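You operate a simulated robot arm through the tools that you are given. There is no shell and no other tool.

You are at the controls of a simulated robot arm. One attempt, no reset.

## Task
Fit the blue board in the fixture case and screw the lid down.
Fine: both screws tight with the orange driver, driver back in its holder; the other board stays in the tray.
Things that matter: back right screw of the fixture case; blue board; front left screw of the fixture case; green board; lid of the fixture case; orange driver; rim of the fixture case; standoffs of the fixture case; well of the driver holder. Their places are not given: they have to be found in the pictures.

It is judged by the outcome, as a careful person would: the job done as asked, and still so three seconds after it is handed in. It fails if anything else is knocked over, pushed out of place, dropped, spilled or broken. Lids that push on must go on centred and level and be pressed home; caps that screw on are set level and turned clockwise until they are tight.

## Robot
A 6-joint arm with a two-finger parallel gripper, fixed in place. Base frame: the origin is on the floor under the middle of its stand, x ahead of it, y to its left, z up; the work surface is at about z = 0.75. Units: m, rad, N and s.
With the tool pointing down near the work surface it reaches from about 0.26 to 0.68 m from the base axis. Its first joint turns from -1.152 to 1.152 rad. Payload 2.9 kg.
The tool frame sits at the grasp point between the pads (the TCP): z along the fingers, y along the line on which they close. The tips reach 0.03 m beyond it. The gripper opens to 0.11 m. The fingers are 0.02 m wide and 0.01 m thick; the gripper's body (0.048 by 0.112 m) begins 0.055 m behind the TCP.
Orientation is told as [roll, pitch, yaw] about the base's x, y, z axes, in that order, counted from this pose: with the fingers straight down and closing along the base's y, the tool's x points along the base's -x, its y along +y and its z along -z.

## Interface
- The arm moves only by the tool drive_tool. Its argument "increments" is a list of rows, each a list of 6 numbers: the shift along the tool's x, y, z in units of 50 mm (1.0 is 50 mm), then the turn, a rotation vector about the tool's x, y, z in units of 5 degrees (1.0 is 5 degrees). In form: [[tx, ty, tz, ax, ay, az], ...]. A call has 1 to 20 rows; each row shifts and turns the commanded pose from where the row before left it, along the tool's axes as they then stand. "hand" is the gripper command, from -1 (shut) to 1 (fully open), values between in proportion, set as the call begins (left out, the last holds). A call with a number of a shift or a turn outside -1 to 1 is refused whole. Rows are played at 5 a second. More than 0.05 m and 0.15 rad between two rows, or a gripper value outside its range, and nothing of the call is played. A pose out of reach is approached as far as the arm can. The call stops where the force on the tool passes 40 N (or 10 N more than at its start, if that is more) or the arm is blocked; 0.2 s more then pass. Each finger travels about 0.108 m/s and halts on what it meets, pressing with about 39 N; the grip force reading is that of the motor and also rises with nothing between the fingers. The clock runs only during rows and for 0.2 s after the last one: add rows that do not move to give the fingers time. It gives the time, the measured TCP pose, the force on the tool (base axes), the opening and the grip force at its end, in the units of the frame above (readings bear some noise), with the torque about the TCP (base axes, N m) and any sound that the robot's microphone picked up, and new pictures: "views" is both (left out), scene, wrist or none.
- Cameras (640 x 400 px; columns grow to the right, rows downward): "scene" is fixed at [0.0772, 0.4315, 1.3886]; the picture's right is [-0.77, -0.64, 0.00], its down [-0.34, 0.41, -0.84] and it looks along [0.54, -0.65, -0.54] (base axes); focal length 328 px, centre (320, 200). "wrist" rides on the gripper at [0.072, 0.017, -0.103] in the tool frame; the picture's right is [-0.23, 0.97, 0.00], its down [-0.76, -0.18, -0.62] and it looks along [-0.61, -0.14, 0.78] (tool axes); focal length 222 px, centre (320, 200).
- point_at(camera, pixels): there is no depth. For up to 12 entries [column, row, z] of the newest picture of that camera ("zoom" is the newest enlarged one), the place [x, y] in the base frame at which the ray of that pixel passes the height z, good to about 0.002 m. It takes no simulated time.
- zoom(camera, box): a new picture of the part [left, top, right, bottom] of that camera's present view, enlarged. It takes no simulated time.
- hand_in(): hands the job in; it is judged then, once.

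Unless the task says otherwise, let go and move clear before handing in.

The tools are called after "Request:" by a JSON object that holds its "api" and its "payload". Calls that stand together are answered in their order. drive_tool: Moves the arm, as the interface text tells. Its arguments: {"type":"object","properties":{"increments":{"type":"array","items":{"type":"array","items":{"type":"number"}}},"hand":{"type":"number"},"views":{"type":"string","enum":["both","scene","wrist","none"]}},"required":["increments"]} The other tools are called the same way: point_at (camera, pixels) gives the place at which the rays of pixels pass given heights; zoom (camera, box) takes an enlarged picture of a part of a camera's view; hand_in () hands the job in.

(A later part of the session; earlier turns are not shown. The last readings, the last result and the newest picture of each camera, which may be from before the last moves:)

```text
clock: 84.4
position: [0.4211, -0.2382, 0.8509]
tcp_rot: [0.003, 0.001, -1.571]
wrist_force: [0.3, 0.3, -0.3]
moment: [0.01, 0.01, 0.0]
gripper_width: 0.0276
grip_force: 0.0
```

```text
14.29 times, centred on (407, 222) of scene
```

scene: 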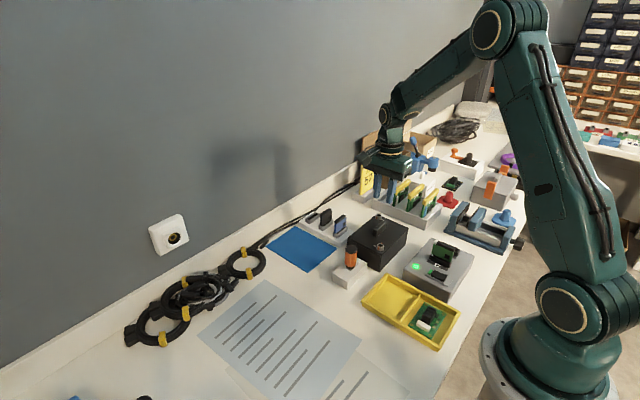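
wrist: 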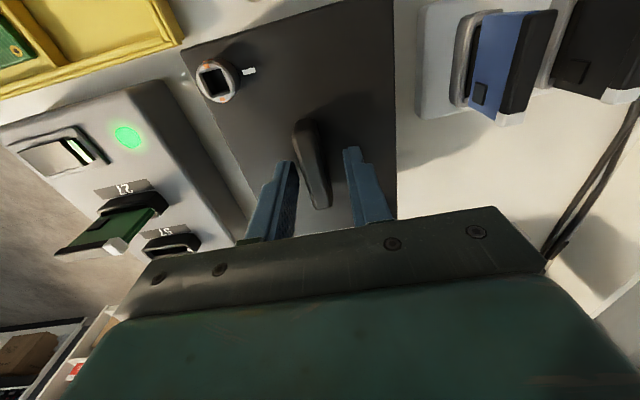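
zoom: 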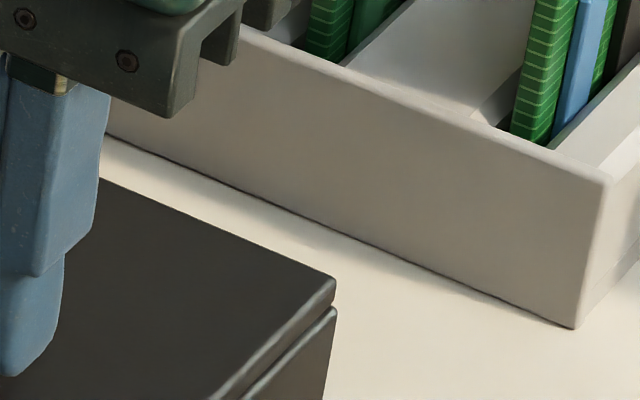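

The lid is now centred: corners near, left and right all meet the case within about half a millimetre, flush and level. Next the driver: I'll rise and look down at it.

Request:
{"api": "drive_tool", "payload": {"increments": [[0, 0, -0.06, 0, 0, 0], [0, 0, -0.2, 0, 0, 0], [0, 0, -0.5, 0, 0, 0], [0, 0, -0.6, 0, 0, 0], [0, 0, -0.64, 0, 0, 0], [0.6, 0.05, 0, 0, 0, 0], [0.7, 0.05, 0, 0, 0, 0], [0.7, 0.05, 0, 0, 0, 0], [0.4, 0, 0, 0, 0, 0], [0, 0, 0, 0, 0, 0]]}}

Request:
{"api": "zoom", "payload": {"camera": "wrist", "box": [240, 30, 400, 170]}}

```text
clock: 86.6
position: [0.4283, -0.118, 0.9491]
tcp_rot: [0.001, 0.0, -1.57]
wrist_force: [0.2, -0.1, 0.7]
moment: [0.01, 0.02, 0.0]
gripper_width: 0.0277
grip_force: 0.0
```

scene: 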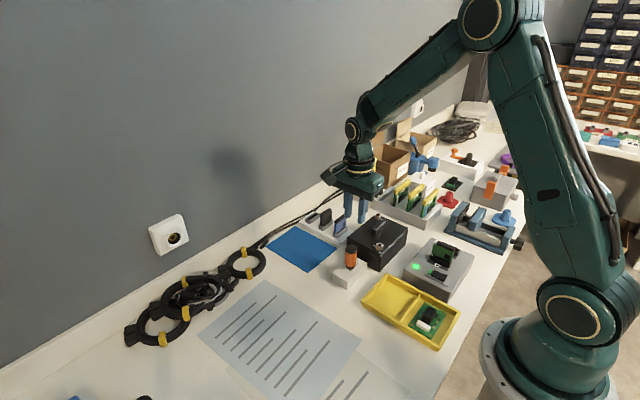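
wrist: 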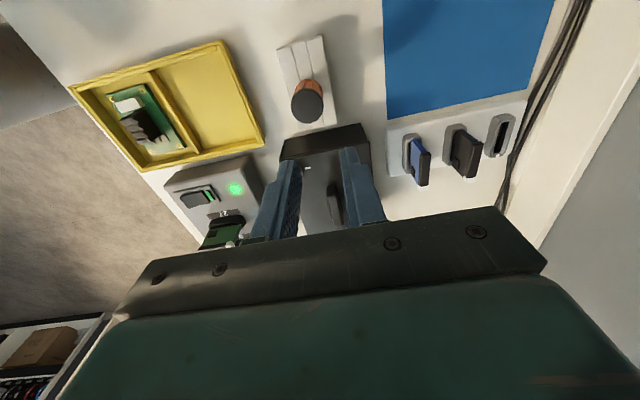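

```text
2.86 times, centred on (320, 100) of wrist
```

zoom: 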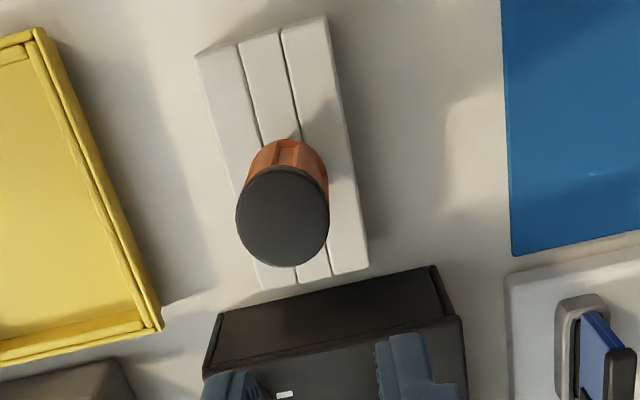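

The driver's cap is at zoom (283,215) with the holder block around it. I'll project these.

Request:
{"api": "point_at", "payload": {"camera": "zoom", "pixels": [[283, 215, 0.845], [283, 215, 0.835], [195, 52, 0.778], [327, 17, 0.778], [368, 265, 0.778], [262, 290, 0.778], [236, 215, 0.845], [330, 212, 0.845]]}}

Request:
{"api": "zoom", "payload": {"camera": "scene", "box": [325, 235, 375, 290]}}

Request:
{"api": "point_at", "payload": {"camera": "zoom", "pixels": [[325, 85, 0.845], [325, 85, 0.835], [325, 290, 0.78], [325, 290, 0.775], [310, 255, 0.785]]}}

```text
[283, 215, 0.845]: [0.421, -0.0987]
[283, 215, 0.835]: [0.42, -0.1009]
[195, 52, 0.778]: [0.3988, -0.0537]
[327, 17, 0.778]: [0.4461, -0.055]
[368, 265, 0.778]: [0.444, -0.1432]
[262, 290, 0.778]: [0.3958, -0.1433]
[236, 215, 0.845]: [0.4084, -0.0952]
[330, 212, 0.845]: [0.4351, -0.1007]
```

```text
7.27 times, centred on (350, 262) of scene
```

zoom: 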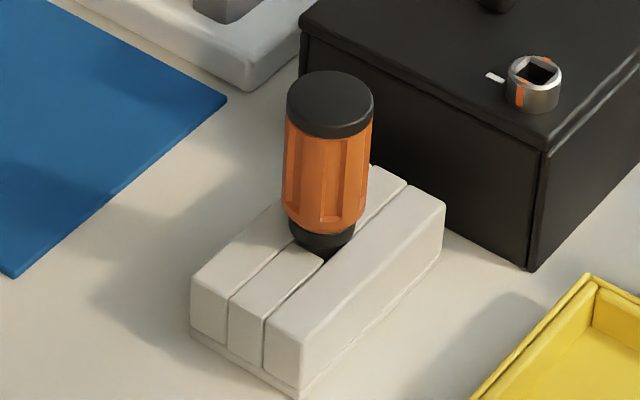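

```text
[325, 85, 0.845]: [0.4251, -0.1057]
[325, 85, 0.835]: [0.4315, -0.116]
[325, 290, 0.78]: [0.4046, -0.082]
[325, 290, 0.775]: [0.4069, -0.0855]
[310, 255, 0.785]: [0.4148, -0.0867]
```

The cap and holder agree on the driver's axis at (0.421,-0.098), its top at z ≈ 0.853 and a cap diameter of 0.027 m. I'll turn the tool to yaw +90° before gripping, so there's 180° of clockwise travel for driving.

Request:
{"api": "drive_tool", "payload": {"increments": [[0, 0, -0.4, 0, 0, -1], [0, 0, 0, 0, 0, -1], [0, 0, 0, 0, 0, -1], [0, 0, 0, 0, 0, -1], [0, 0, 0, 0, 0, -1], [0, 0, 0, 0, 0, -1], [0, 0, 0, 0, 0, -1], [0, 0, 0, 0, 0, -1], [0, 0, 0, 0, 0, -1], [0, 0, 0, 0, 0, -1], [0, 0, 0, 0, 0, -1], [0, 0, 0, 0, 0, -1], [0, 0, 0, 0, 0, -1], [0, 0, 0, 0, 0, -1], [0, 0, 0, 0, 0, -1], [0, 0, 0, 0, 0, -1], [0, 0, 0, 0, 0, -1], [0, 0, 0, 0, 0, -1], [0, 0, 0, 0, 0, -1], [0, 0, 0, 0, 0, -1]], "hand": -0.2, "views": "wrist"}}

Request:
{"api": "zoom", "payload": {"camera": "wrist", "box": [180, 0, 460, 200]}}

Request:
{"api": "drive_tool", "payload": {"increments": [[0, 0, 0, 0, 0, -1], [0, 0, 0, 0, 0, -1], [0, 0, 0, 0, 0, -1], [0, 0, 0, 0, 0, -1], [0, 0, 0, 0, 0, -1], [0, 0, 0, 0, 0, -1], [0, 0, 0, 0, 0, -1], [0, 0, 0, 0, 0, -1], [0, 0, 0, 0, 0, -1], [0, 0, 0, 0, 0, -1], [0, 0, 0, 0, 0, -1], [0, 0, 0, 0, 0, -1], [0, 0, 0, 0, 0, -1], [0, 0, 0, 0, 0, -1], [0, 0, 0, 0, 0, -1], [0, 0, 0, 0, 0, -1], [0, 0, 0, 0, 0, 0]], "views": "both"}}

```text
clock: 90.8
position: [0.43, -0.1176, 0.9706]
tcp_rot: [0.001, -0.002, 0.178]
wrist_force: [0.2, -0.2, 0.5]
moment: [0.0, -0.05, -0.02]
gripper_width: 0.044
grip_force: 0.1
```

wrist: 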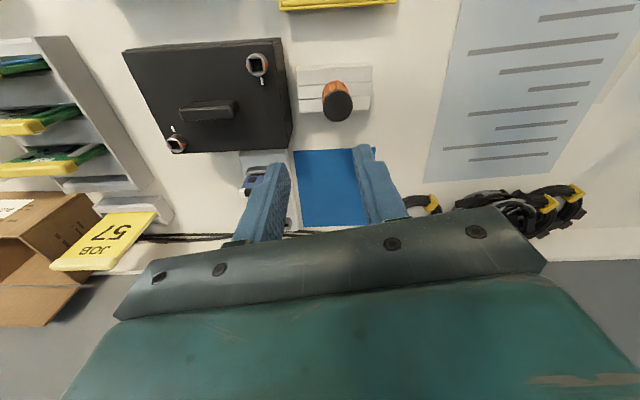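

```text
2.00 times, centred on (320, 100) of wrist
```

zoom: 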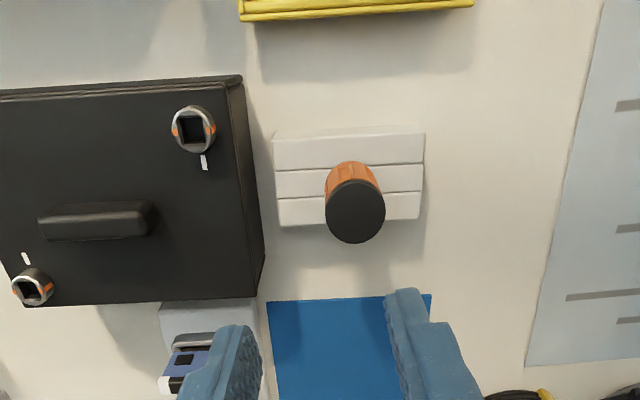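

```text
clock: 94.4
position: [0.4286, -0.1186, 0.97]
tcp_rot: [-0.003, 0.0, 1.572]
wrist_force: [-0.5, 1.0, -0.6]
moment: [0.0, -0.01, 0.0]
gripper_width: 0.0441
grip_force: 0.1
```

scene: 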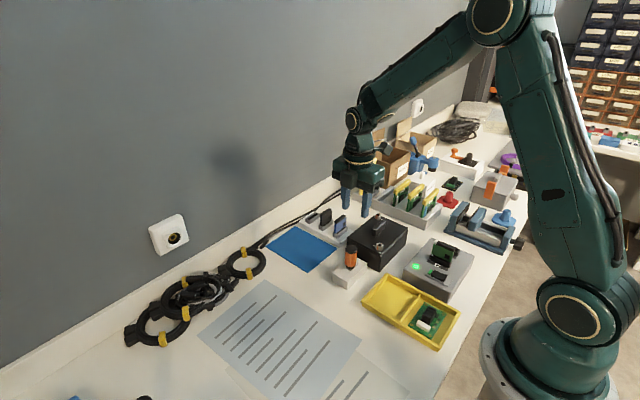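
wrist: 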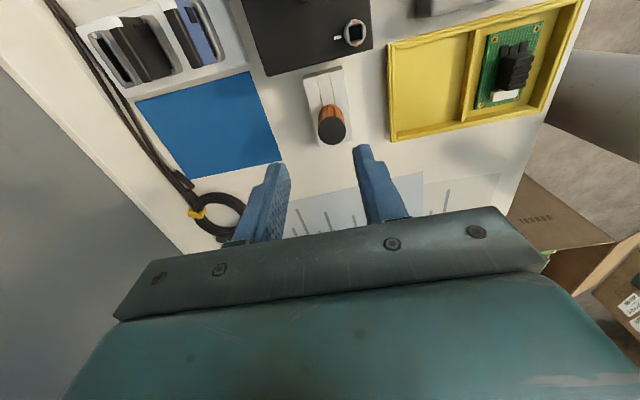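

Yaw +90° is reachable. The driver shows at (330,125), and I'll refine its axis from this side.

Request:
{"api": "zoom", "payload": {"camera": "wrist", "box": [270, 50, 390, 160]}}

Request:
{"api": "point_at", "payload": {"camera": "zoom", "pixels": [[320, 280, 0.853], [271, 272, 0.853], [368, 288, 0.853], [318, 322, 0.853], [125, 100, 0.778], [262, 55, 0.778], [370, 340, 0.778], [240, 350, 0.778]]}}

```text
3.64 times, centred on (330, 105) of wrist
```

zoom: 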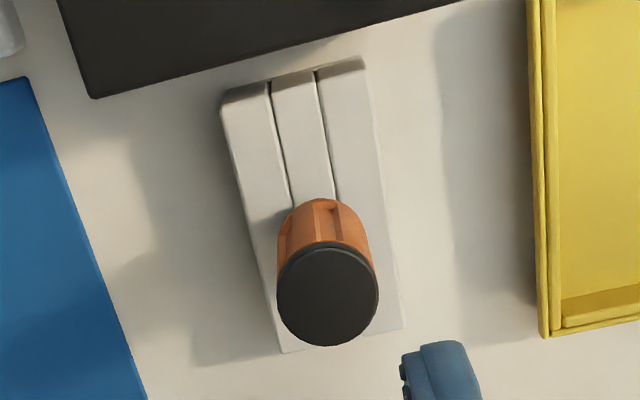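

```text
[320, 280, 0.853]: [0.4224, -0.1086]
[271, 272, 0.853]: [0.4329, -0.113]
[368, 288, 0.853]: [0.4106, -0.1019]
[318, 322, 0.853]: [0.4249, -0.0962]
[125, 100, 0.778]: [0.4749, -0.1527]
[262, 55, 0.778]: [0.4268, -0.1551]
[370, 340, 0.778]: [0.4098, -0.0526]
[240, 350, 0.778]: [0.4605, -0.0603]
```

Request:
{"api": "point_at", "payload": {"camera": "zoom", "pixels": [[328, 297, 0.853], [277, 297, 0.853], [379, 297, 0.853], [328, 248, 0.853], [328, 346, 0.853], [222, 103, 0.778], [362, 60, 0.778], [403, 328, 0.778], [283, 352, 0.778]]}}

```text
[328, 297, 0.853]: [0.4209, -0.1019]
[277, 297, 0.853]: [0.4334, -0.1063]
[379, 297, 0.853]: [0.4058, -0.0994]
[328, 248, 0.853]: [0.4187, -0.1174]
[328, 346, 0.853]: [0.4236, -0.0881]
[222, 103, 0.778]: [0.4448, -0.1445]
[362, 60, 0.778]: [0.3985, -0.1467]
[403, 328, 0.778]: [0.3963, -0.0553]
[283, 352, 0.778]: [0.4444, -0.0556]
```

Combining both sides, the driver's axis is at (0.421,-0.099) with its top at about 0.845. I'll centre over it and descend to z = 0.87, just clear of the cap, to check.

Request:
{"api": "drive_tool", "payload": {"increments": [[-0.19, 0.08, 0.2, 0, 0, 0], [-0.19, 0.078, 0.4, 0, 0, 0], [0, 0, 0.5, 0, 0, 0], [0, 0, 0.4, 0, 0, 0], [0, 0, 0.3, 0, 0, 0], [0, 0, 0.2, 0, 0, 0], [0, 0, 0, 0, 0, 0]]}}

Request:
{"api": "zoom", "payload": {"camera": "wrist", "box": [230, 60, 410, 220]}}

Request:
{"api": "zoom", "payload": {"camera": "scene", "box": [315, 200, 395, 290]}}

```text
clock: 96.0
position: [0.4211, -0.0991, 0.8702]
tcp_rot: [-0.002, 0.001, 1.572]
wrist_force: [-0.2, 0.2, 0.0]
moment: [0.01, 0.04, -0.03]
gripper_width: 0.0441
grip_force: 0.1
```

scene: 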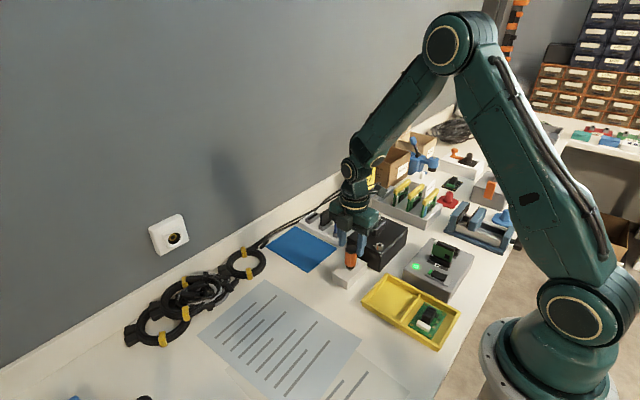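
wrist: 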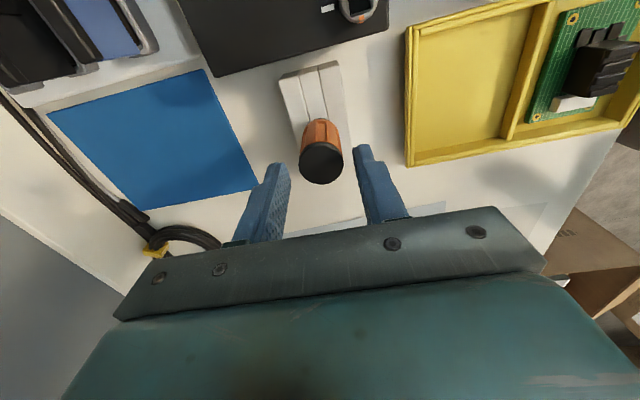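

```text
2.50 times, centred on (320, 140) of wrist
```

zoom: 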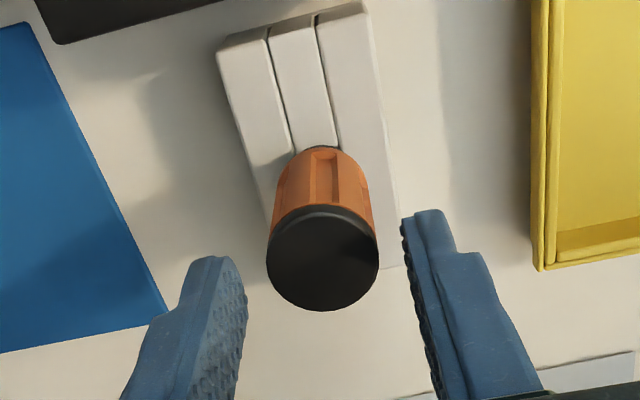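

```text
4.44 times, centred on (355, 245) of scene
```

zoom: 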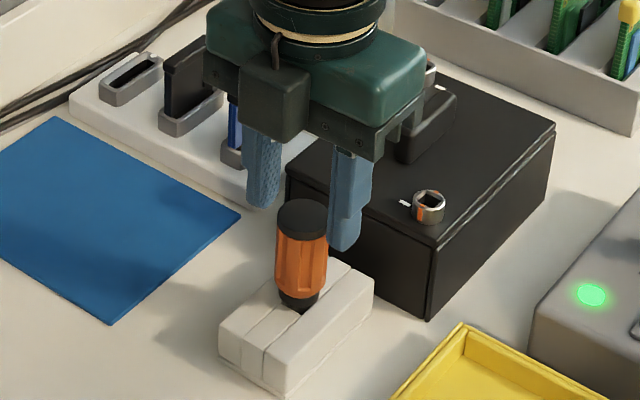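

The driver stands centred between the fingers. I'll lower to z = 0.815 around the orange grip and close.

Request:
{"api": "drive_tool", "payload": {"increments": [[0, 0, 0.2, 0, 0, 0], [0, 0, 0.3, 0, 0, 0], [0, 0, 0.3, 0, 0, 0], [0, 0, 0.2, 0, 0, 0], [0, 0, 0.1, 0, 0, 0], [0, 0, 0, 0, 0, 0]]}}

Request:
{"api": "zoom", "payload": {"camera": "wrist", "box": [230, 60, 410, 220]}}

Request:
{"api": "zoom", "payload": {"camera": "scene", "box": [315, 210, 395, 290]}}

```text
clock: 97.4
position: [0.4212, -0.0991, 0.815]
tcp_rot: [-0.004, 0.0, 1.57]
wrist_force: [0.6, -0.9, -0.2]
moment: [0.02, -0.02, 0.01]
gripper_width: 0.0439
grip_force: 0.0
```

scene: 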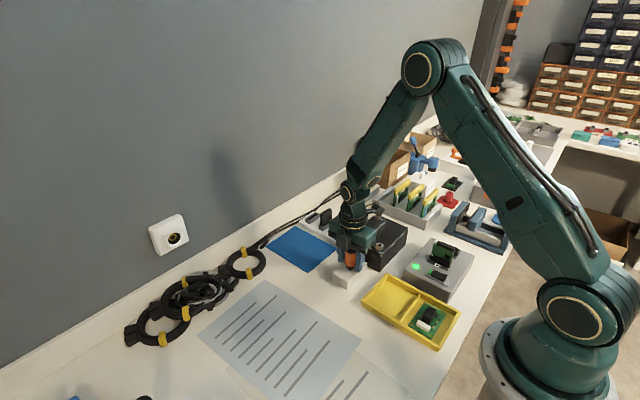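
wrist: 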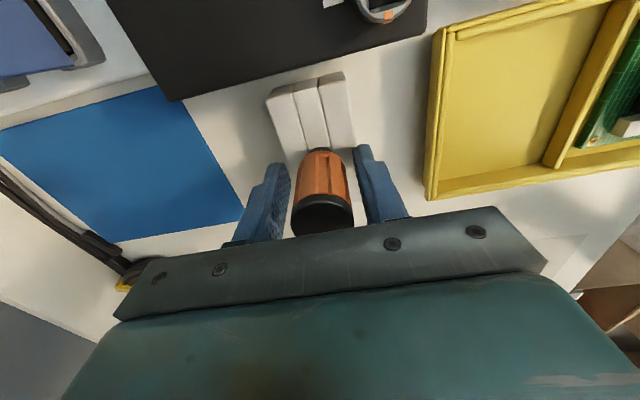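

```text
2.50 times, centred on (320, 140) of wrist
```

zoom: 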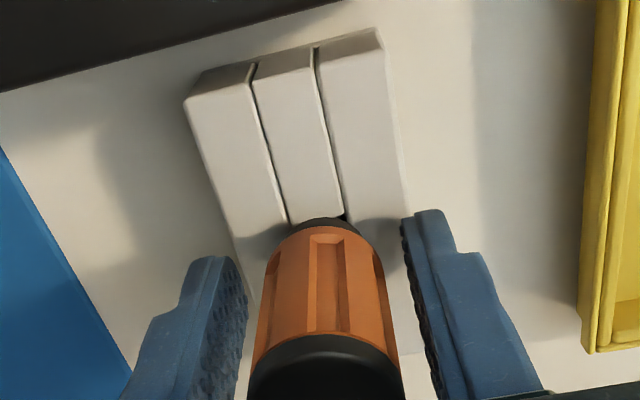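

```text
5.00 times, centred on (355, 250) of scene
```

zoom: 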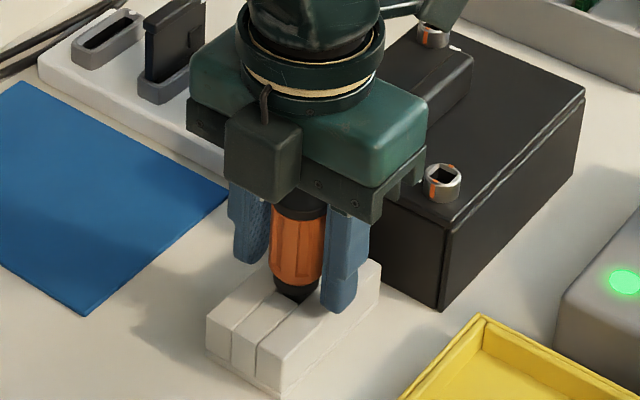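

The fingers straddle the orange grip with the tips just above the holder. I'll close.

Request:
{"api": "drive_tool", "payload": {"increments": [[0, 0, 0, 0, 0, 0], [0, 0, 0, 0, 0, 0], [0, 0, 0, 0, 0, 0], [0, 0, 0, 0, 0, 0], [0, 0, 0, 0, 0, 0]], "hand": -1}}

Request:
{"api": "drive_tool", "payload": {"increments": [[0, 0, -0.04, 0, 0, 0], [0, 0, -0.06, 0, 0, 0], [0, 0, -0.1, 0, 0, 0], [0, 0, -0.1, 0, 0, 0], [0, 0, 0, 0, 0, 0]]}}

Request:
{"api": "zoom", "payload": {"camera": "scene", "box": [315, 210, 395, 290]}}

```text
clock: 98.6
position: [0.4209, -0.1004, 0.8149]
tcp_rot: [-0.002, 0.0, 1.572]
wrist_force: [-3.7, 0.4, 0.2]
moment: [-0.03, 0.16, 0.03]
gripper_width: 0.0293
grip_force: 39.4
```

scene: 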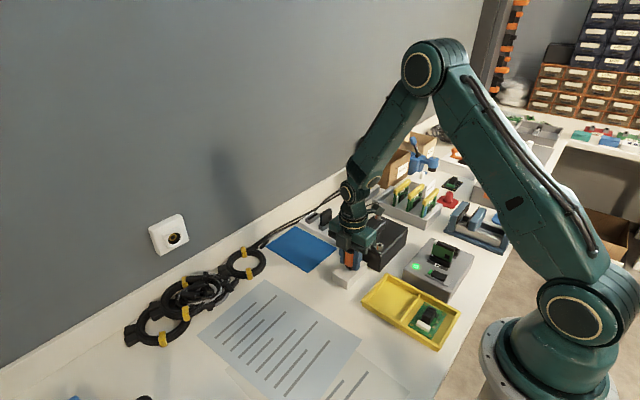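
wrist: 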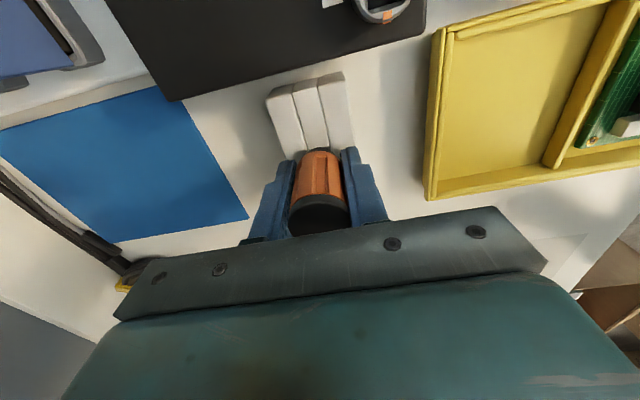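

```text
clock: 99.8
position: [0.4214, -0.1, 0.831]
tcp_rot: [-0.002, -0.001, 1.573]
wrist_force: [0.6, 0.3, -1.4]
moment: [-0.01, 0.01, 0.0]
gripper_width: 0.0289
grip_force: 38.8
```

scene: 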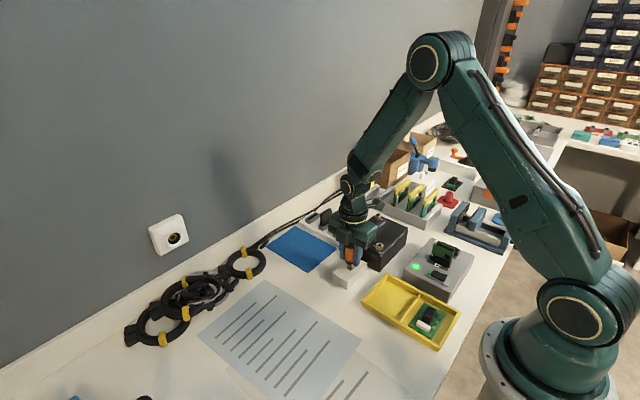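
wrist: 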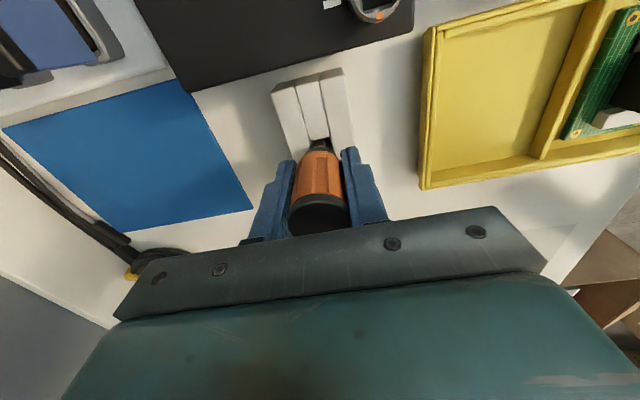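

```text
5.00 times, centred on (355, 250) of scene
```

zoom: 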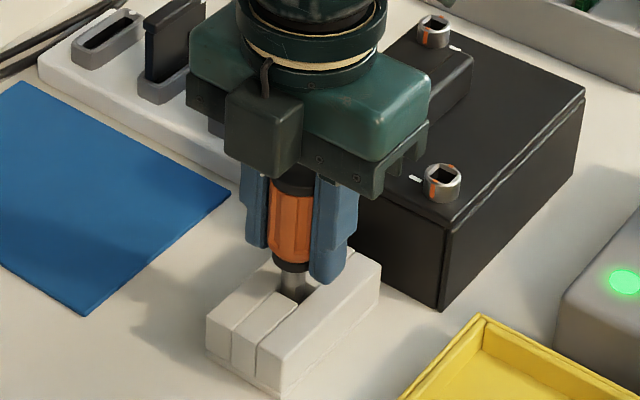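

The driver rises with the gripper (0.029 m hold) and its steel shaft is showing. I'll lift it clear of the holder and inspect the bit.

Request:
{"api": "drive_tool", "payload": {"increments": [[0, 0, -0.15, 0, 0, 0], [0, 0, -0.2, 0, 0, 0], [0, 0, -0.25, 0, 0, 0], [0, 0, -0.25, 0, 0, 0], [0, 0, -0.25, 0, 0, 0], [0, 0, -0.25, 0, 0, 0], [0, 0, -0.2, 0, 0, 0], [0, 0, -0.1, 0, 0, 0], [0, 0, 0, 0, 0, 0]]}}

Request:
{"api": "zoom", "payload": {"camera": "scene", "box": [315, 200, 395, 290]}}

Request:
{"api": "zoom", "payload": {"camera": "wrist", "box": [230, 60, 410, 220]}}

```text
clock: 101.8
position: [0.4201, -0.0993, 0.913]
tcp_rot: [-0.002, -0.001, 1.572]
wrist_force: [-0.1, 0.7, -1.4]
moment: [-0.01, -0.01, -0.01]
gripper_width: 0.0287
grip_force: 39.2
```

scene: 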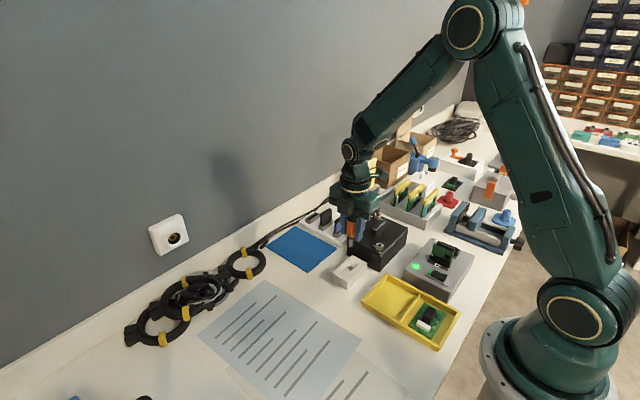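
wrist: 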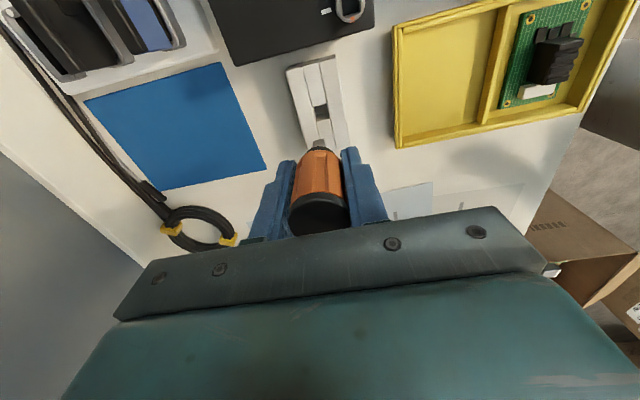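

```text
4.44 times, centred on (355, 245) of scene
```

zoom: 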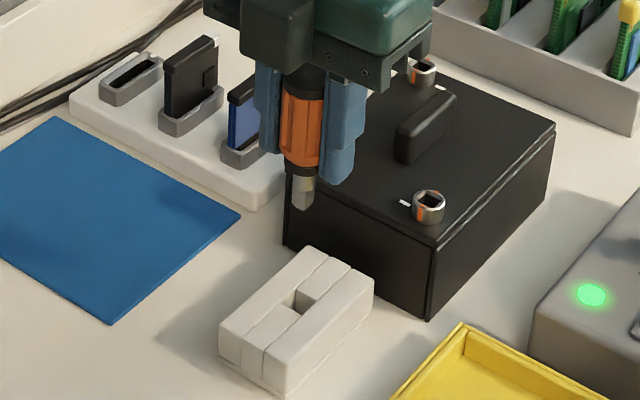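

```text
2.50 times, centred on (320, 140) of wrist
```

zoom: 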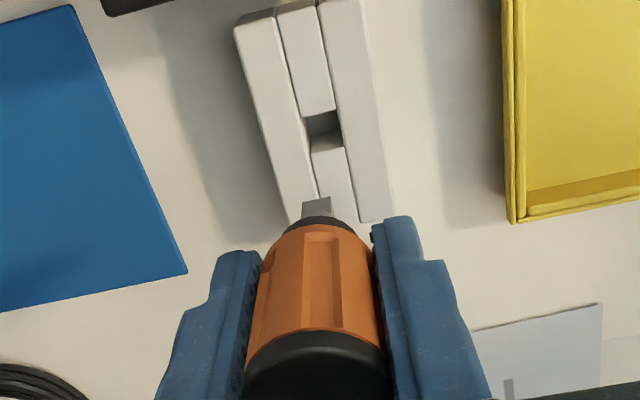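

The holder has a square well at (325,125), and the bit is square with a tapered tip. I'll zoom in on the bit and the front-left screw.

Request:
{"api": "zoom", "payload": {"camera": "scene", "box": [335, 215, 375, 255]}}

Request:
{"api": "zoom", "payload": {"camera": "wrist", "box": [285, 85, 365, 165]}}

Request:
{"api": "zoom", "payload": {"camera": "scene", "box": [360, 205, 400, 255]}}

```text
10.00 times, centred on (355, 235) of scene
```

zoom: 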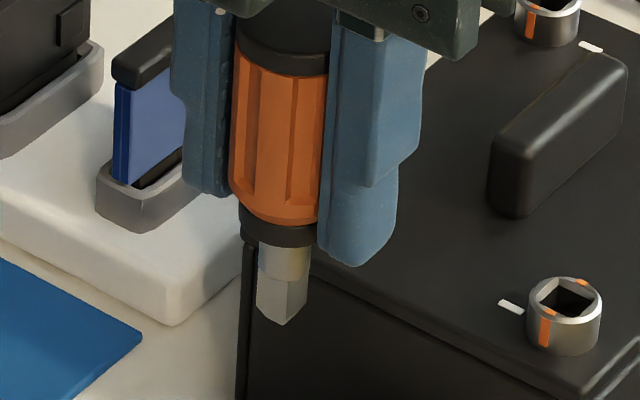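

```text
5.00 times, centred on (325, 125) of wrist
```

zoom: 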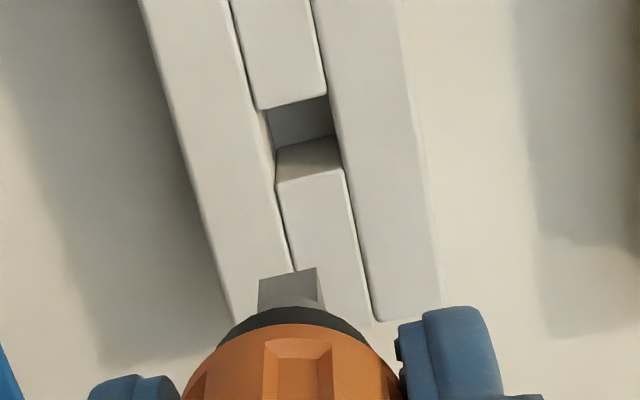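

```text
8.00 times, centred on (380, 230) of scene
```

zoom: 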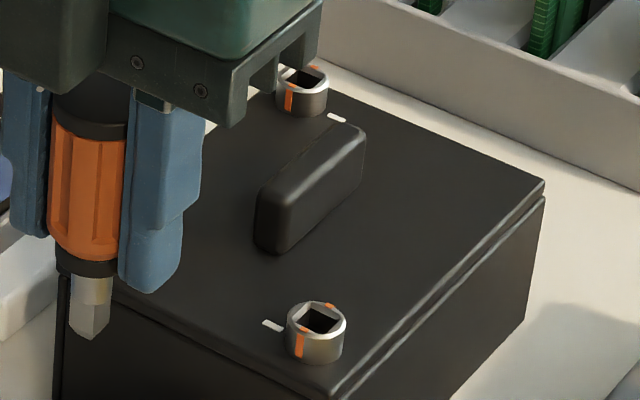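

The bit is a square about 9.5 mm wide, aligned with the axes like the sockets. Its tip lies about 64 mm below the TCP (so it stood at z ≈ 0.751 in the holder). I'll move above the front-left screw near (0.3845,-0.176) with a 40 mm gap and look.

Request:
{"api": "drive_tool", "payload": {"increments": [[0, 0, -0.2, 0, 0, 0], [0.15, 0.07, -0.14, 0, 0, 0], [0.25, 0.12, 0, 0, 0, 0], [0.3, 0.14, 0, 0, 0, 0], [0.3, 0.14, 0, 0, 0, 0], [0.3, 0.14, 0, 0, 0, 0], [0.24, 0.11, 0, 0, 0, 0], [0, 0, 0, 0, 0, 0], [0, 0, 0, 0, 0, 0]]}}

Request:
{"api": "zoom", "payload": {"camera": "wrist", "box": [260, 70, 380, 180]}}

```text
clock: 103.8
position: [0.3854, -0.1764, 0.9285]
tcp_rot: [-0.003, 0.0, 1.571]
wrist_force: [-0.4, 0.6, -1.4]
moment: [0.02, -0.02, 0.0]
gripper_width: 0.0284
grip_force: 39.1
```

scene: 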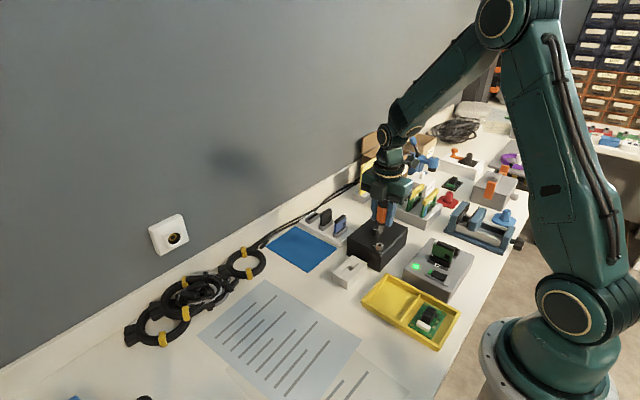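
wrist: 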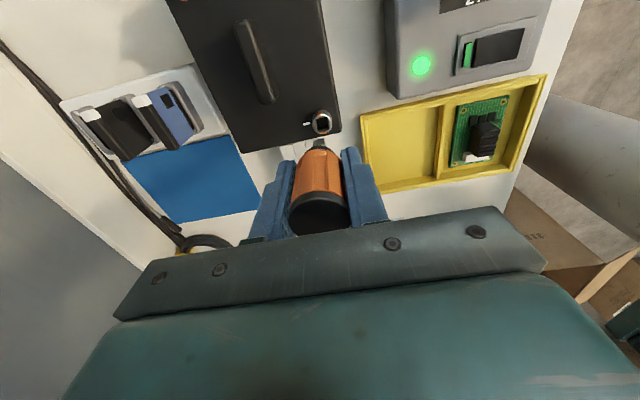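

```text
3.64 times, centred on (320, 125) of wrist
```

zoom: 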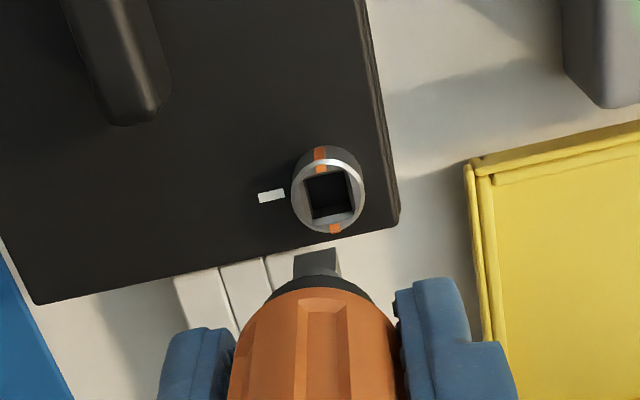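

The socket is at zoom (329,196) and the bit tip at (316,258). I'll project the socket ring and the tip.

Request:
{"api": "point_at", "payload": {"camera": "zoom", "pixels": [[329, 196, 0.826], [329, 196, 0.822], [329, 196, 0.83], [304, 176, 0.826], [350, 170, 0.826], [356, 212, 0.826], [310, 221, 0.826], [294, 254, 0.865], [335, 249, 0.865], [271, 195, 0.8145], [400, 222, 0.8145]]}}

```text
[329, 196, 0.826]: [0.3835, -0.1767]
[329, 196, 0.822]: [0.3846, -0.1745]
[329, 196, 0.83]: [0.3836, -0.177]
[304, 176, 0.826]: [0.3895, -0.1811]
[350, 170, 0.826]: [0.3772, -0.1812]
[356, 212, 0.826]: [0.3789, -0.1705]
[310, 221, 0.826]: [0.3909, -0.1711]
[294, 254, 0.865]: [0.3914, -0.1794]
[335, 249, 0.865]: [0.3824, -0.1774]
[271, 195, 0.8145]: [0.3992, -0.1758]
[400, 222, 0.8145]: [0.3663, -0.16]
```

The socket centre is near (0.3838,-0.1763) while the bit appears near (0.3869,-0.174). I'll correct part-way and lower to a 10 mm gap for a finer comparison.

Request:
{"api": "drive_tool", "payload": {"increments": [[0.02, 0.03, 0.15, 0, 0, 0], [0.01, 0.01, 0.2, 0, 0, 0], [0, 0, 0.15, 0, 0, 0], [0, 0, 0.07, 0, 0, 0], [0, 0, 0, 0, 0, 0], [0, 0, 0, 0, 0, 0]]}}

Request:
{"api": "zoom", "payload": {"camera": "wrist", "box": [280, 95, 360, 165]}}

Request:
{"api": "zoom", "payload": {"camera": "scene", "box": [362, 225, 402, 260]}}

```text
clock: 105.2
position: [0.3837, -0.1781, 0.901]
tcp_rot: [-0.002, 0.001, 1.572]
wrist_force: [0.2, -0.3, -0.1]
moment: [0.02, -0.04, -0.02]
gripper_width: 0.0288
grip_force: 38.8
```

scene: 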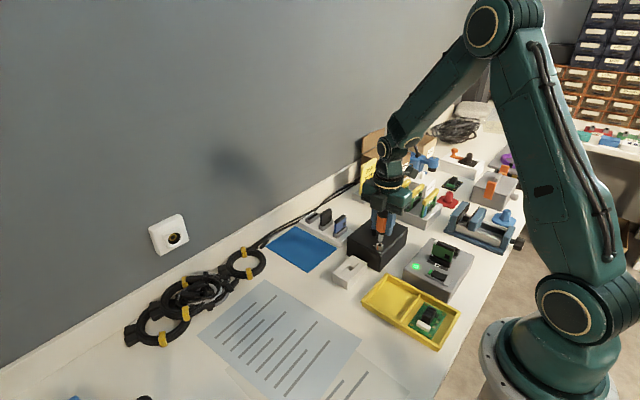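
wrist: 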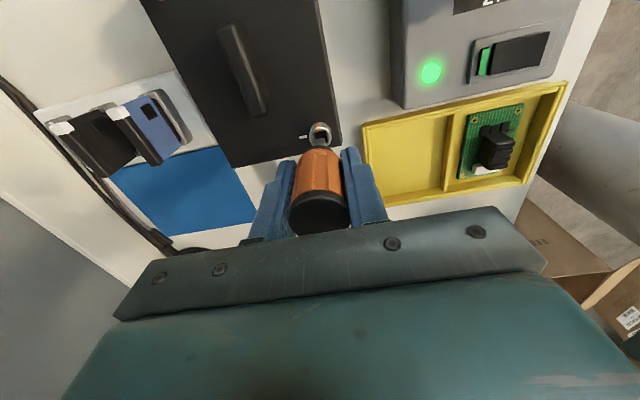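

```text
5.71 times, centred on (320, 130) of wrist
```

zoom: 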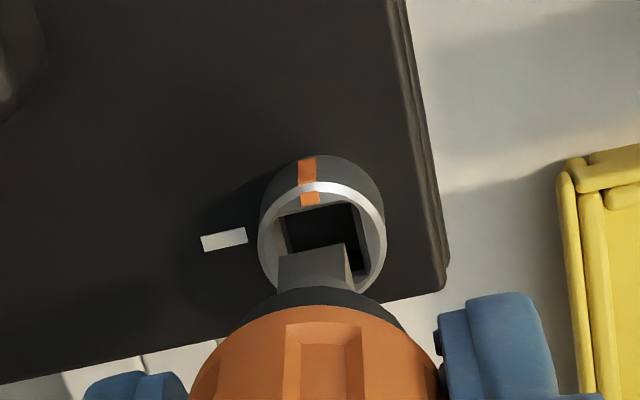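

```text
11.43 times, centred on (382, 242) of scene
```

zoom: 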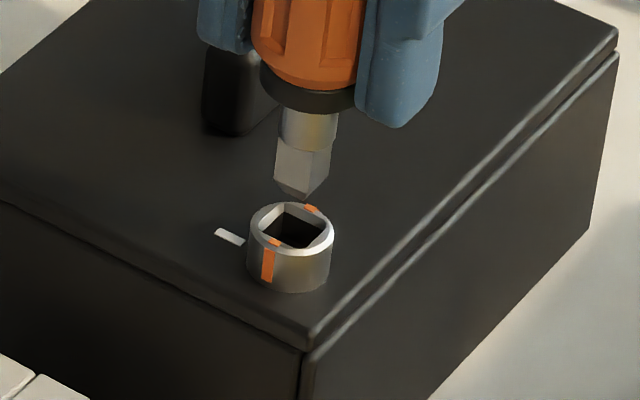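

The bit hangs just over the socket. I'll project the bit's lower edge and the socket's square corners from this close view.

Request:
{"api": "point_at", "payload": {"camera": "zoom", "pixels": [[278, 258, 0.837], [344, 245, 0.837], [283, 219, 0.826], [352, 204, 0.826], [258, 240, 0.826], [386, 235, 0.826], [322, 182, 0.826], [366, 268, 0.826], [224, 239, 0.8145]]}}

```text
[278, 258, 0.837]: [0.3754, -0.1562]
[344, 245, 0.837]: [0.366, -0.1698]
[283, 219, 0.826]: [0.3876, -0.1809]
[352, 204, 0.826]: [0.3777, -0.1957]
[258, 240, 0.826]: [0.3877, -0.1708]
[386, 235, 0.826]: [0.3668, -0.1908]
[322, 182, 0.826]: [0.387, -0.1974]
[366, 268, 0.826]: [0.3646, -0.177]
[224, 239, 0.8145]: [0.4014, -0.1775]
```

That used the scene zoom by mistake; I'll redo it on the wrist zoom.

Request:
{"api": "zoom", "payload": {"camera": "wrist", "box": [280, 95, 360, 165]}}

Request:
{"api": "point_at", "payload": {"camera": "zoom", "pixels": [[278, 258, 0.837], [344, 245, 0.837], [283, 219, 0.826], [352, 204, 0.826], [258, 240, 0.826], [386, 235, 0.826], [322, 182, 0.826], [366, 268, 0.826], [278, 258, 0.832], [344, 245, 0.832]]}}

Request:
{"api": "zoom", "payload": {"camera": "scene", "box": [370, 230, 395, 255]}}

Request:
{"api": "point_at", "payload": {"camera": "zoom", "pixels": [[320, 200, 0.826]]}}

```text
5.71 times, centred on (320, 130) of wrist
```

zoom: 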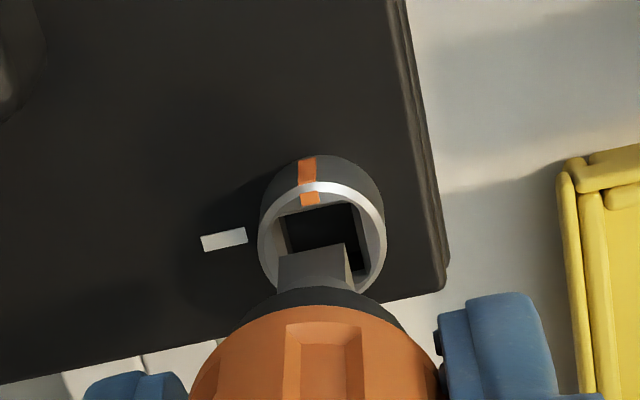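

```text
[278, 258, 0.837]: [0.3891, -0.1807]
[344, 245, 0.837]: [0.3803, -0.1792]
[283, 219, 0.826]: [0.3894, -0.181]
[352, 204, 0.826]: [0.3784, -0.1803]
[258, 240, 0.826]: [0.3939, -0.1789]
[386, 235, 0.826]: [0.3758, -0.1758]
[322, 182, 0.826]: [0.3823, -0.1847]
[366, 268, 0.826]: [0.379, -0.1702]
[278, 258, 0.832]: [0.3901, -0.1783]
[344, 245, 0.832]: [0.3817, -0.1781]
```

```text
16.00 times, centred on (382, 242) of scene
```

zoom: 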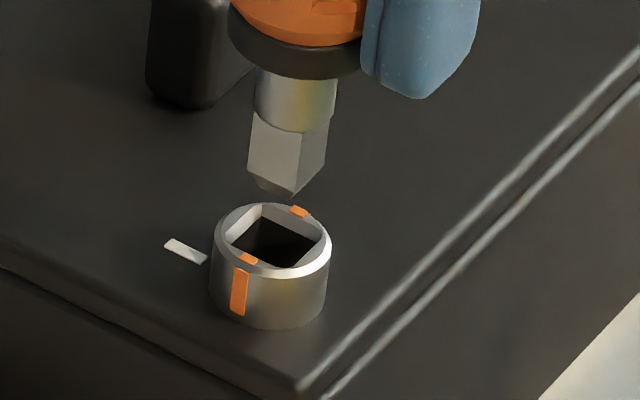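

```text
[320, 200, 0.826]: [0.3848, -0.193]
```

Both views put the bit within about 0.5 mm of the socket centre (0.384,-0.1756), and the square faces are parallel. I'll lower in small steps, watching the force.

Request:
{"api": "drive_tool", "payload": {"increments": [[0, 0, 0.05, 0, 0, 0], [0, 0, 0.05, 0, 0, 0], [0, 0, 0.04, 0, 0, 0], [0, 0, 0, 0, 0, 0]], "views": "none"}}

Request:
{"api": "drive_tool", "payload": {"increments": [[0, 0, 0.02, 0, 0, 0], [0, 0, 0.02, 0, 0, 0], [0, 0, 0, 0, 0, 0]], "views": "none"}}

Request:
{"api": "drive_tool", "payload": {"increments": [[0, 0, 0.02, 0, 0, 0], [0, 0, 0.02, 0, 0, 0], [0, 0, 0, 0, 0, 0]], "views": "none"}}

Request:
{"api": "zoom", "payload": {"camera": "scene", "box": [370, 230, 395, 255]}}

Request:
{"api": "zoom", "payload": {"camera": "wrist", "box": [280, 95, 360, 165]}}

```text
clock: 106.2
position: [0.3823, -0.1771, 0.8935]
tcp_rot: [-0.002, 0.0, 1.568]
wrist_force: [-0.3, 0.3, -0.3]
moment: [0.04, 0.02, 0.0]
gripper_width: 0.0289
grip_force: 38.8
```

```text
clock: 107.0
position: [0.3824, -0.1788, 0.8923]
tcp_rot: [-0.001, -0.001, 1.571]
wrist_force: [-0.5, 0.8, -1.4]
moment: [0.01, -0.01, 0.02]
gripper_width: 0.0289
grip_force: 38.8
```

```text
clock: 107.8
position: [0.3829, -0.1784, 0.89]
tcp_rot: [-0.003, 0.0, 1.571]
wrist_force: [-0.1, 0.2, -0.5]
moment: [0.01, 0.0, -0.01]
gripper_width: 0.0289
grip_force: 39.6
```

```text
16.00 times, centred on (382, 242) of scene
```

zoom: 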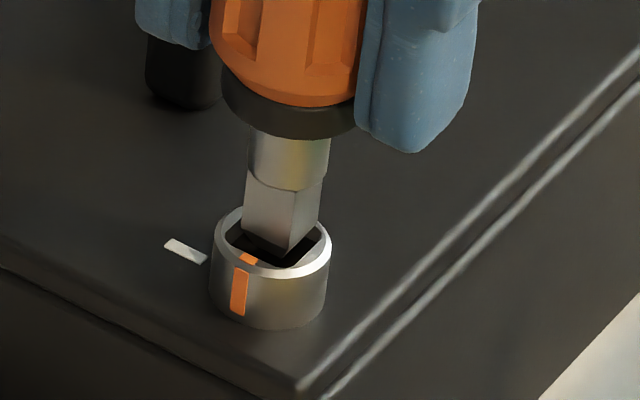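

```text
5.71 times, centred on (320, 130) of wrist
```

zoom: 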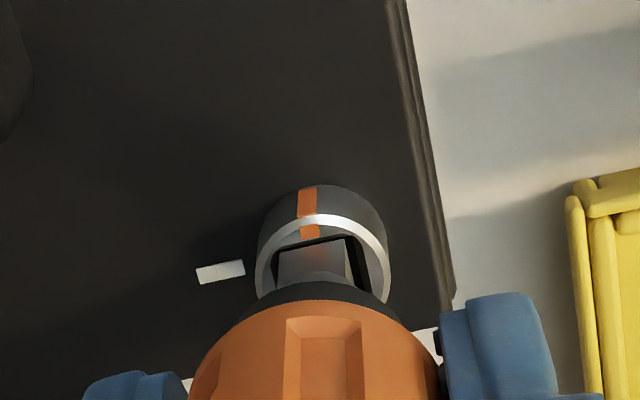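

The bit is entering the socket, with slightly more dark gap on its right (-x) side at (360,262). I'll shift 0.6 mm in -x and continue down.

Request:
{"api": "drive_tool", "payload": {"increments": [[0, 0.012, 0, 0, 0, 0], [0, 0, 0.02, 0, 0, 0], [0, 0, 0, 0, 0, 0]], "views": "none"}}

Request:
{"api": "drive_tool", "payload": {"increments": [[0, 0, 0.02, 0, 0, 0], [0, 0, 0, 0, 0, 0]], "views": "none"}}

Request:
{"api": "drive_tool", "payload": {"increments": [[0, 0, 0.02, 0, 0, 0], [0, 0, 0, 0, 0, 0]], "views": "none"}}

Request:
{"api": "drive_tool", "payload": {"increments": [[0, 0, 0.02, 0, 0, 0], [0, 0, 0, 0, 0, 0]], "views": "none"}}

Request:
{"api": "zoom", "payload": {"camera": "scene", "box": [370, 230, 395, 255]}}

```text
clock: 108.6
position: [0.3834, -0.1776, 0.8892]
tcp_rot: [-0.002, 0.001, 1.571]
wrist_force: [0.0, 0.9, -0.1]
moment: [0.01, 0.0, -0.04]
gripper_width: 0.0291
grip_force: 38.9
```

```text
clock: 109.2
position: [0.3829, -0.1785, 0.8879]
tcp_rot: [-0.002, -0.001, 1.571]
wrist_force: [0.0, 0.4, -0.5]
moment: [0.0, -0.01, 0.0]
gripper_width: 0.0289
grip_force: 38.9
```

```text
clock: 109.8
position: [0.3826, -0.1777, 0.8876]
tcp_rot: [-0.001, 0.001, 1.571]
wrist_force: [-0.3, 0.4, -1.6]
moment: [-0.01, 0.01, 0.02]
gripper_width: 0.0288
grip_force: 39.0
```

```text
clock: 110.4
position: [0.3823, -0.1773, 0.8853]
tcp_rot: [-0.002, 0.0, 1.569]
wrist_force: [0.3, 0.0, -0.6]
moment: [0.0, -0.01, 0.03]
gripper_width: 0.0292
grip_force: 39.2
```

```text
16.00 times, centred on (382, 242) of scene
```

zoom: 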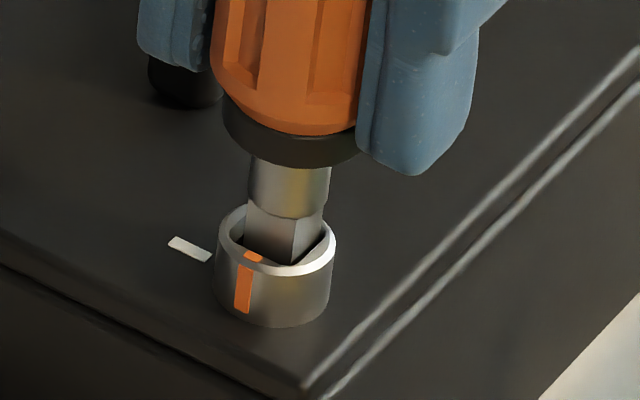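

The bit is now inside the ring. The lid's tick seems to have moved about 4 zoom pixels, so the bit may be touching a socket wall. I'll check the wrist view.

Request:
{"api": "drive_tool", "payload": {"increments": [[0, 0, 0, 0, 0, 0]], "views": "wrist"}}

Request:
{"api": "zoom", "payload": {"camera": "wrist", "box": [280, 95, 360, 165]}}

Request:
{"api": "zoom", "payload": {"camera": "scene", "box": [366, 238, 400, 266]}}

Request:
{"api": "zoom", "payload": {"camera": "scene", "box": [335, 222, 369, 250]}}

```text
clock: 110.8
position: [0.3836, -0.1783, 0.8864]
tcp_rot: [-0.003, -0.001, 1.571]
wrist_force: [-0.1, -0.3, -1.2]
moment: [0.01, 0.0, 0.01]
gripper_width: 0.0286
grip_force: 38.8
```

wrist: 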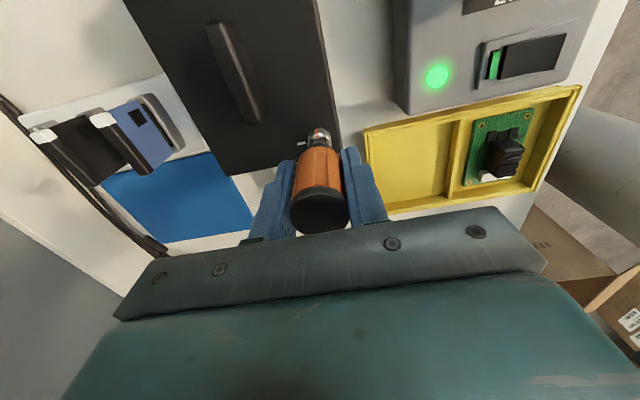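

```text
5.71 times, centred on (320, 130) of wrist
```

zoom: 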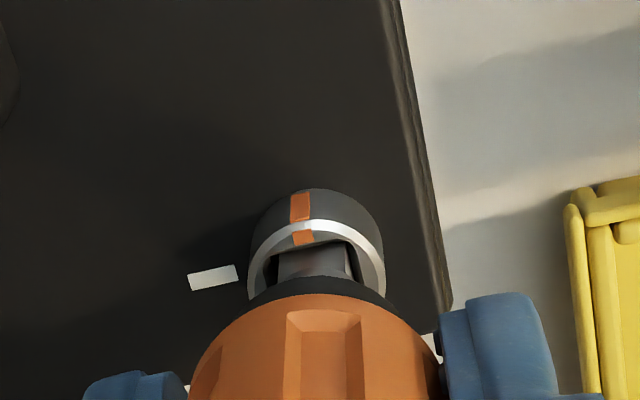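

```text
14.29 times, centred on (383, 252) of scene
```

zoom: 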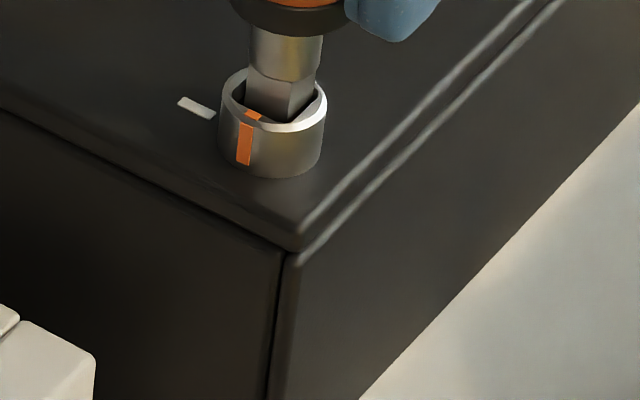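

```text
14.29 times, centred on (352, 236) of scene
```

zoom: 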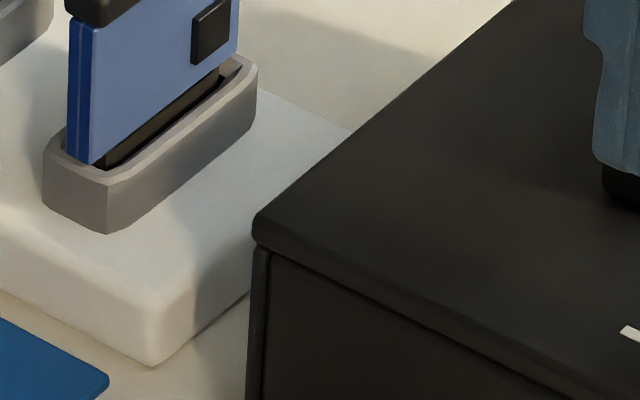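

The bit sits centred in the socket with dark gaps on both sides, and the lid has moved only about half a millimetre. I'll continue down until the bit bottoms.

Request:
{"api": "drive_tool", "payload": {"increments": [[0, 0, 0.02, 0, 0, 0], [0, 0, 0.02, 0, 0, 0], [0, 0, 0, 0, 0, 0]], "views": "none"}}

Request:
{"api": "drive_tool", "payload": {"increments": [[0, 0, 0.02, 0, 0, 0], [0, 0, 0.02, 0, 0, 0], [0, 0, 0, 0, 0, 0]], "views": "none"}}

Request:
{"api": "drive_tool", "payload": {"increments": [[0, 0, 0.02, 0, 0, 0], [0, 0, 0, 0, 0, 0]], "views": "none"}}

Request:
{"api": "drive_tool", "payload": {"increments": [[0, 0, 0.02, 0, 0, 0], [0, 0, 0, 0, 0, 0]], "views": "none"}}

Request:
{"api": "zoom", "payload": {"camera": "scene", "box": [366, 230, 400, 258]}}

```text
clock: 111.6
position: [0.3836, -0.1775, 0.8858]
tcp_rot: [-0.005, 0.0, 1.573]
wrist_force: [-1.9, 0.8, 11.7]
moment: [0.07, -0.06, 0.01]
gripper_width: 0.029
grip_force: 38.9
```

```text
clock: 112.4
position: [0.3829, -0.178, 0.8832]
tcp_rot: [-0.006, 0.003, 1.572]
wrist_force: [-5.1, 0.6, 34.2]
moment: [0.04, 0.39, -0.02]
gripper_width: 0.0289
grip_force: 39.1
```

```text
clock: 113.0
position: [0.3834, -0.1782, 0.8822]
tcp_rot: [-0.005, 0.003, 1.571]
wrist_force: [1.2, -1.5, 29.2]
moment: [-0.12, -0.29, -0.01]
gripper_width: 0.0291
grip_force: 38.6
```

```text
clock: 113.6
position: [0.3836, -0.1776, 0.8804]
tcp_rot: [-0.007, 0.002, 1.571]
wrist_force: [4.4, -1.6, 29.7]
moment: [-0.12, -0.35, -0.02]
gripper_width: 0.0292
grip_force: 39.2
```

```text
14.29 times, centred on (383, 244) of scene
```

zoom: 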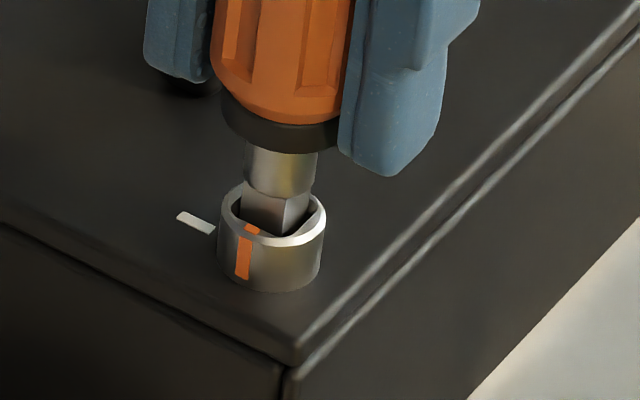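

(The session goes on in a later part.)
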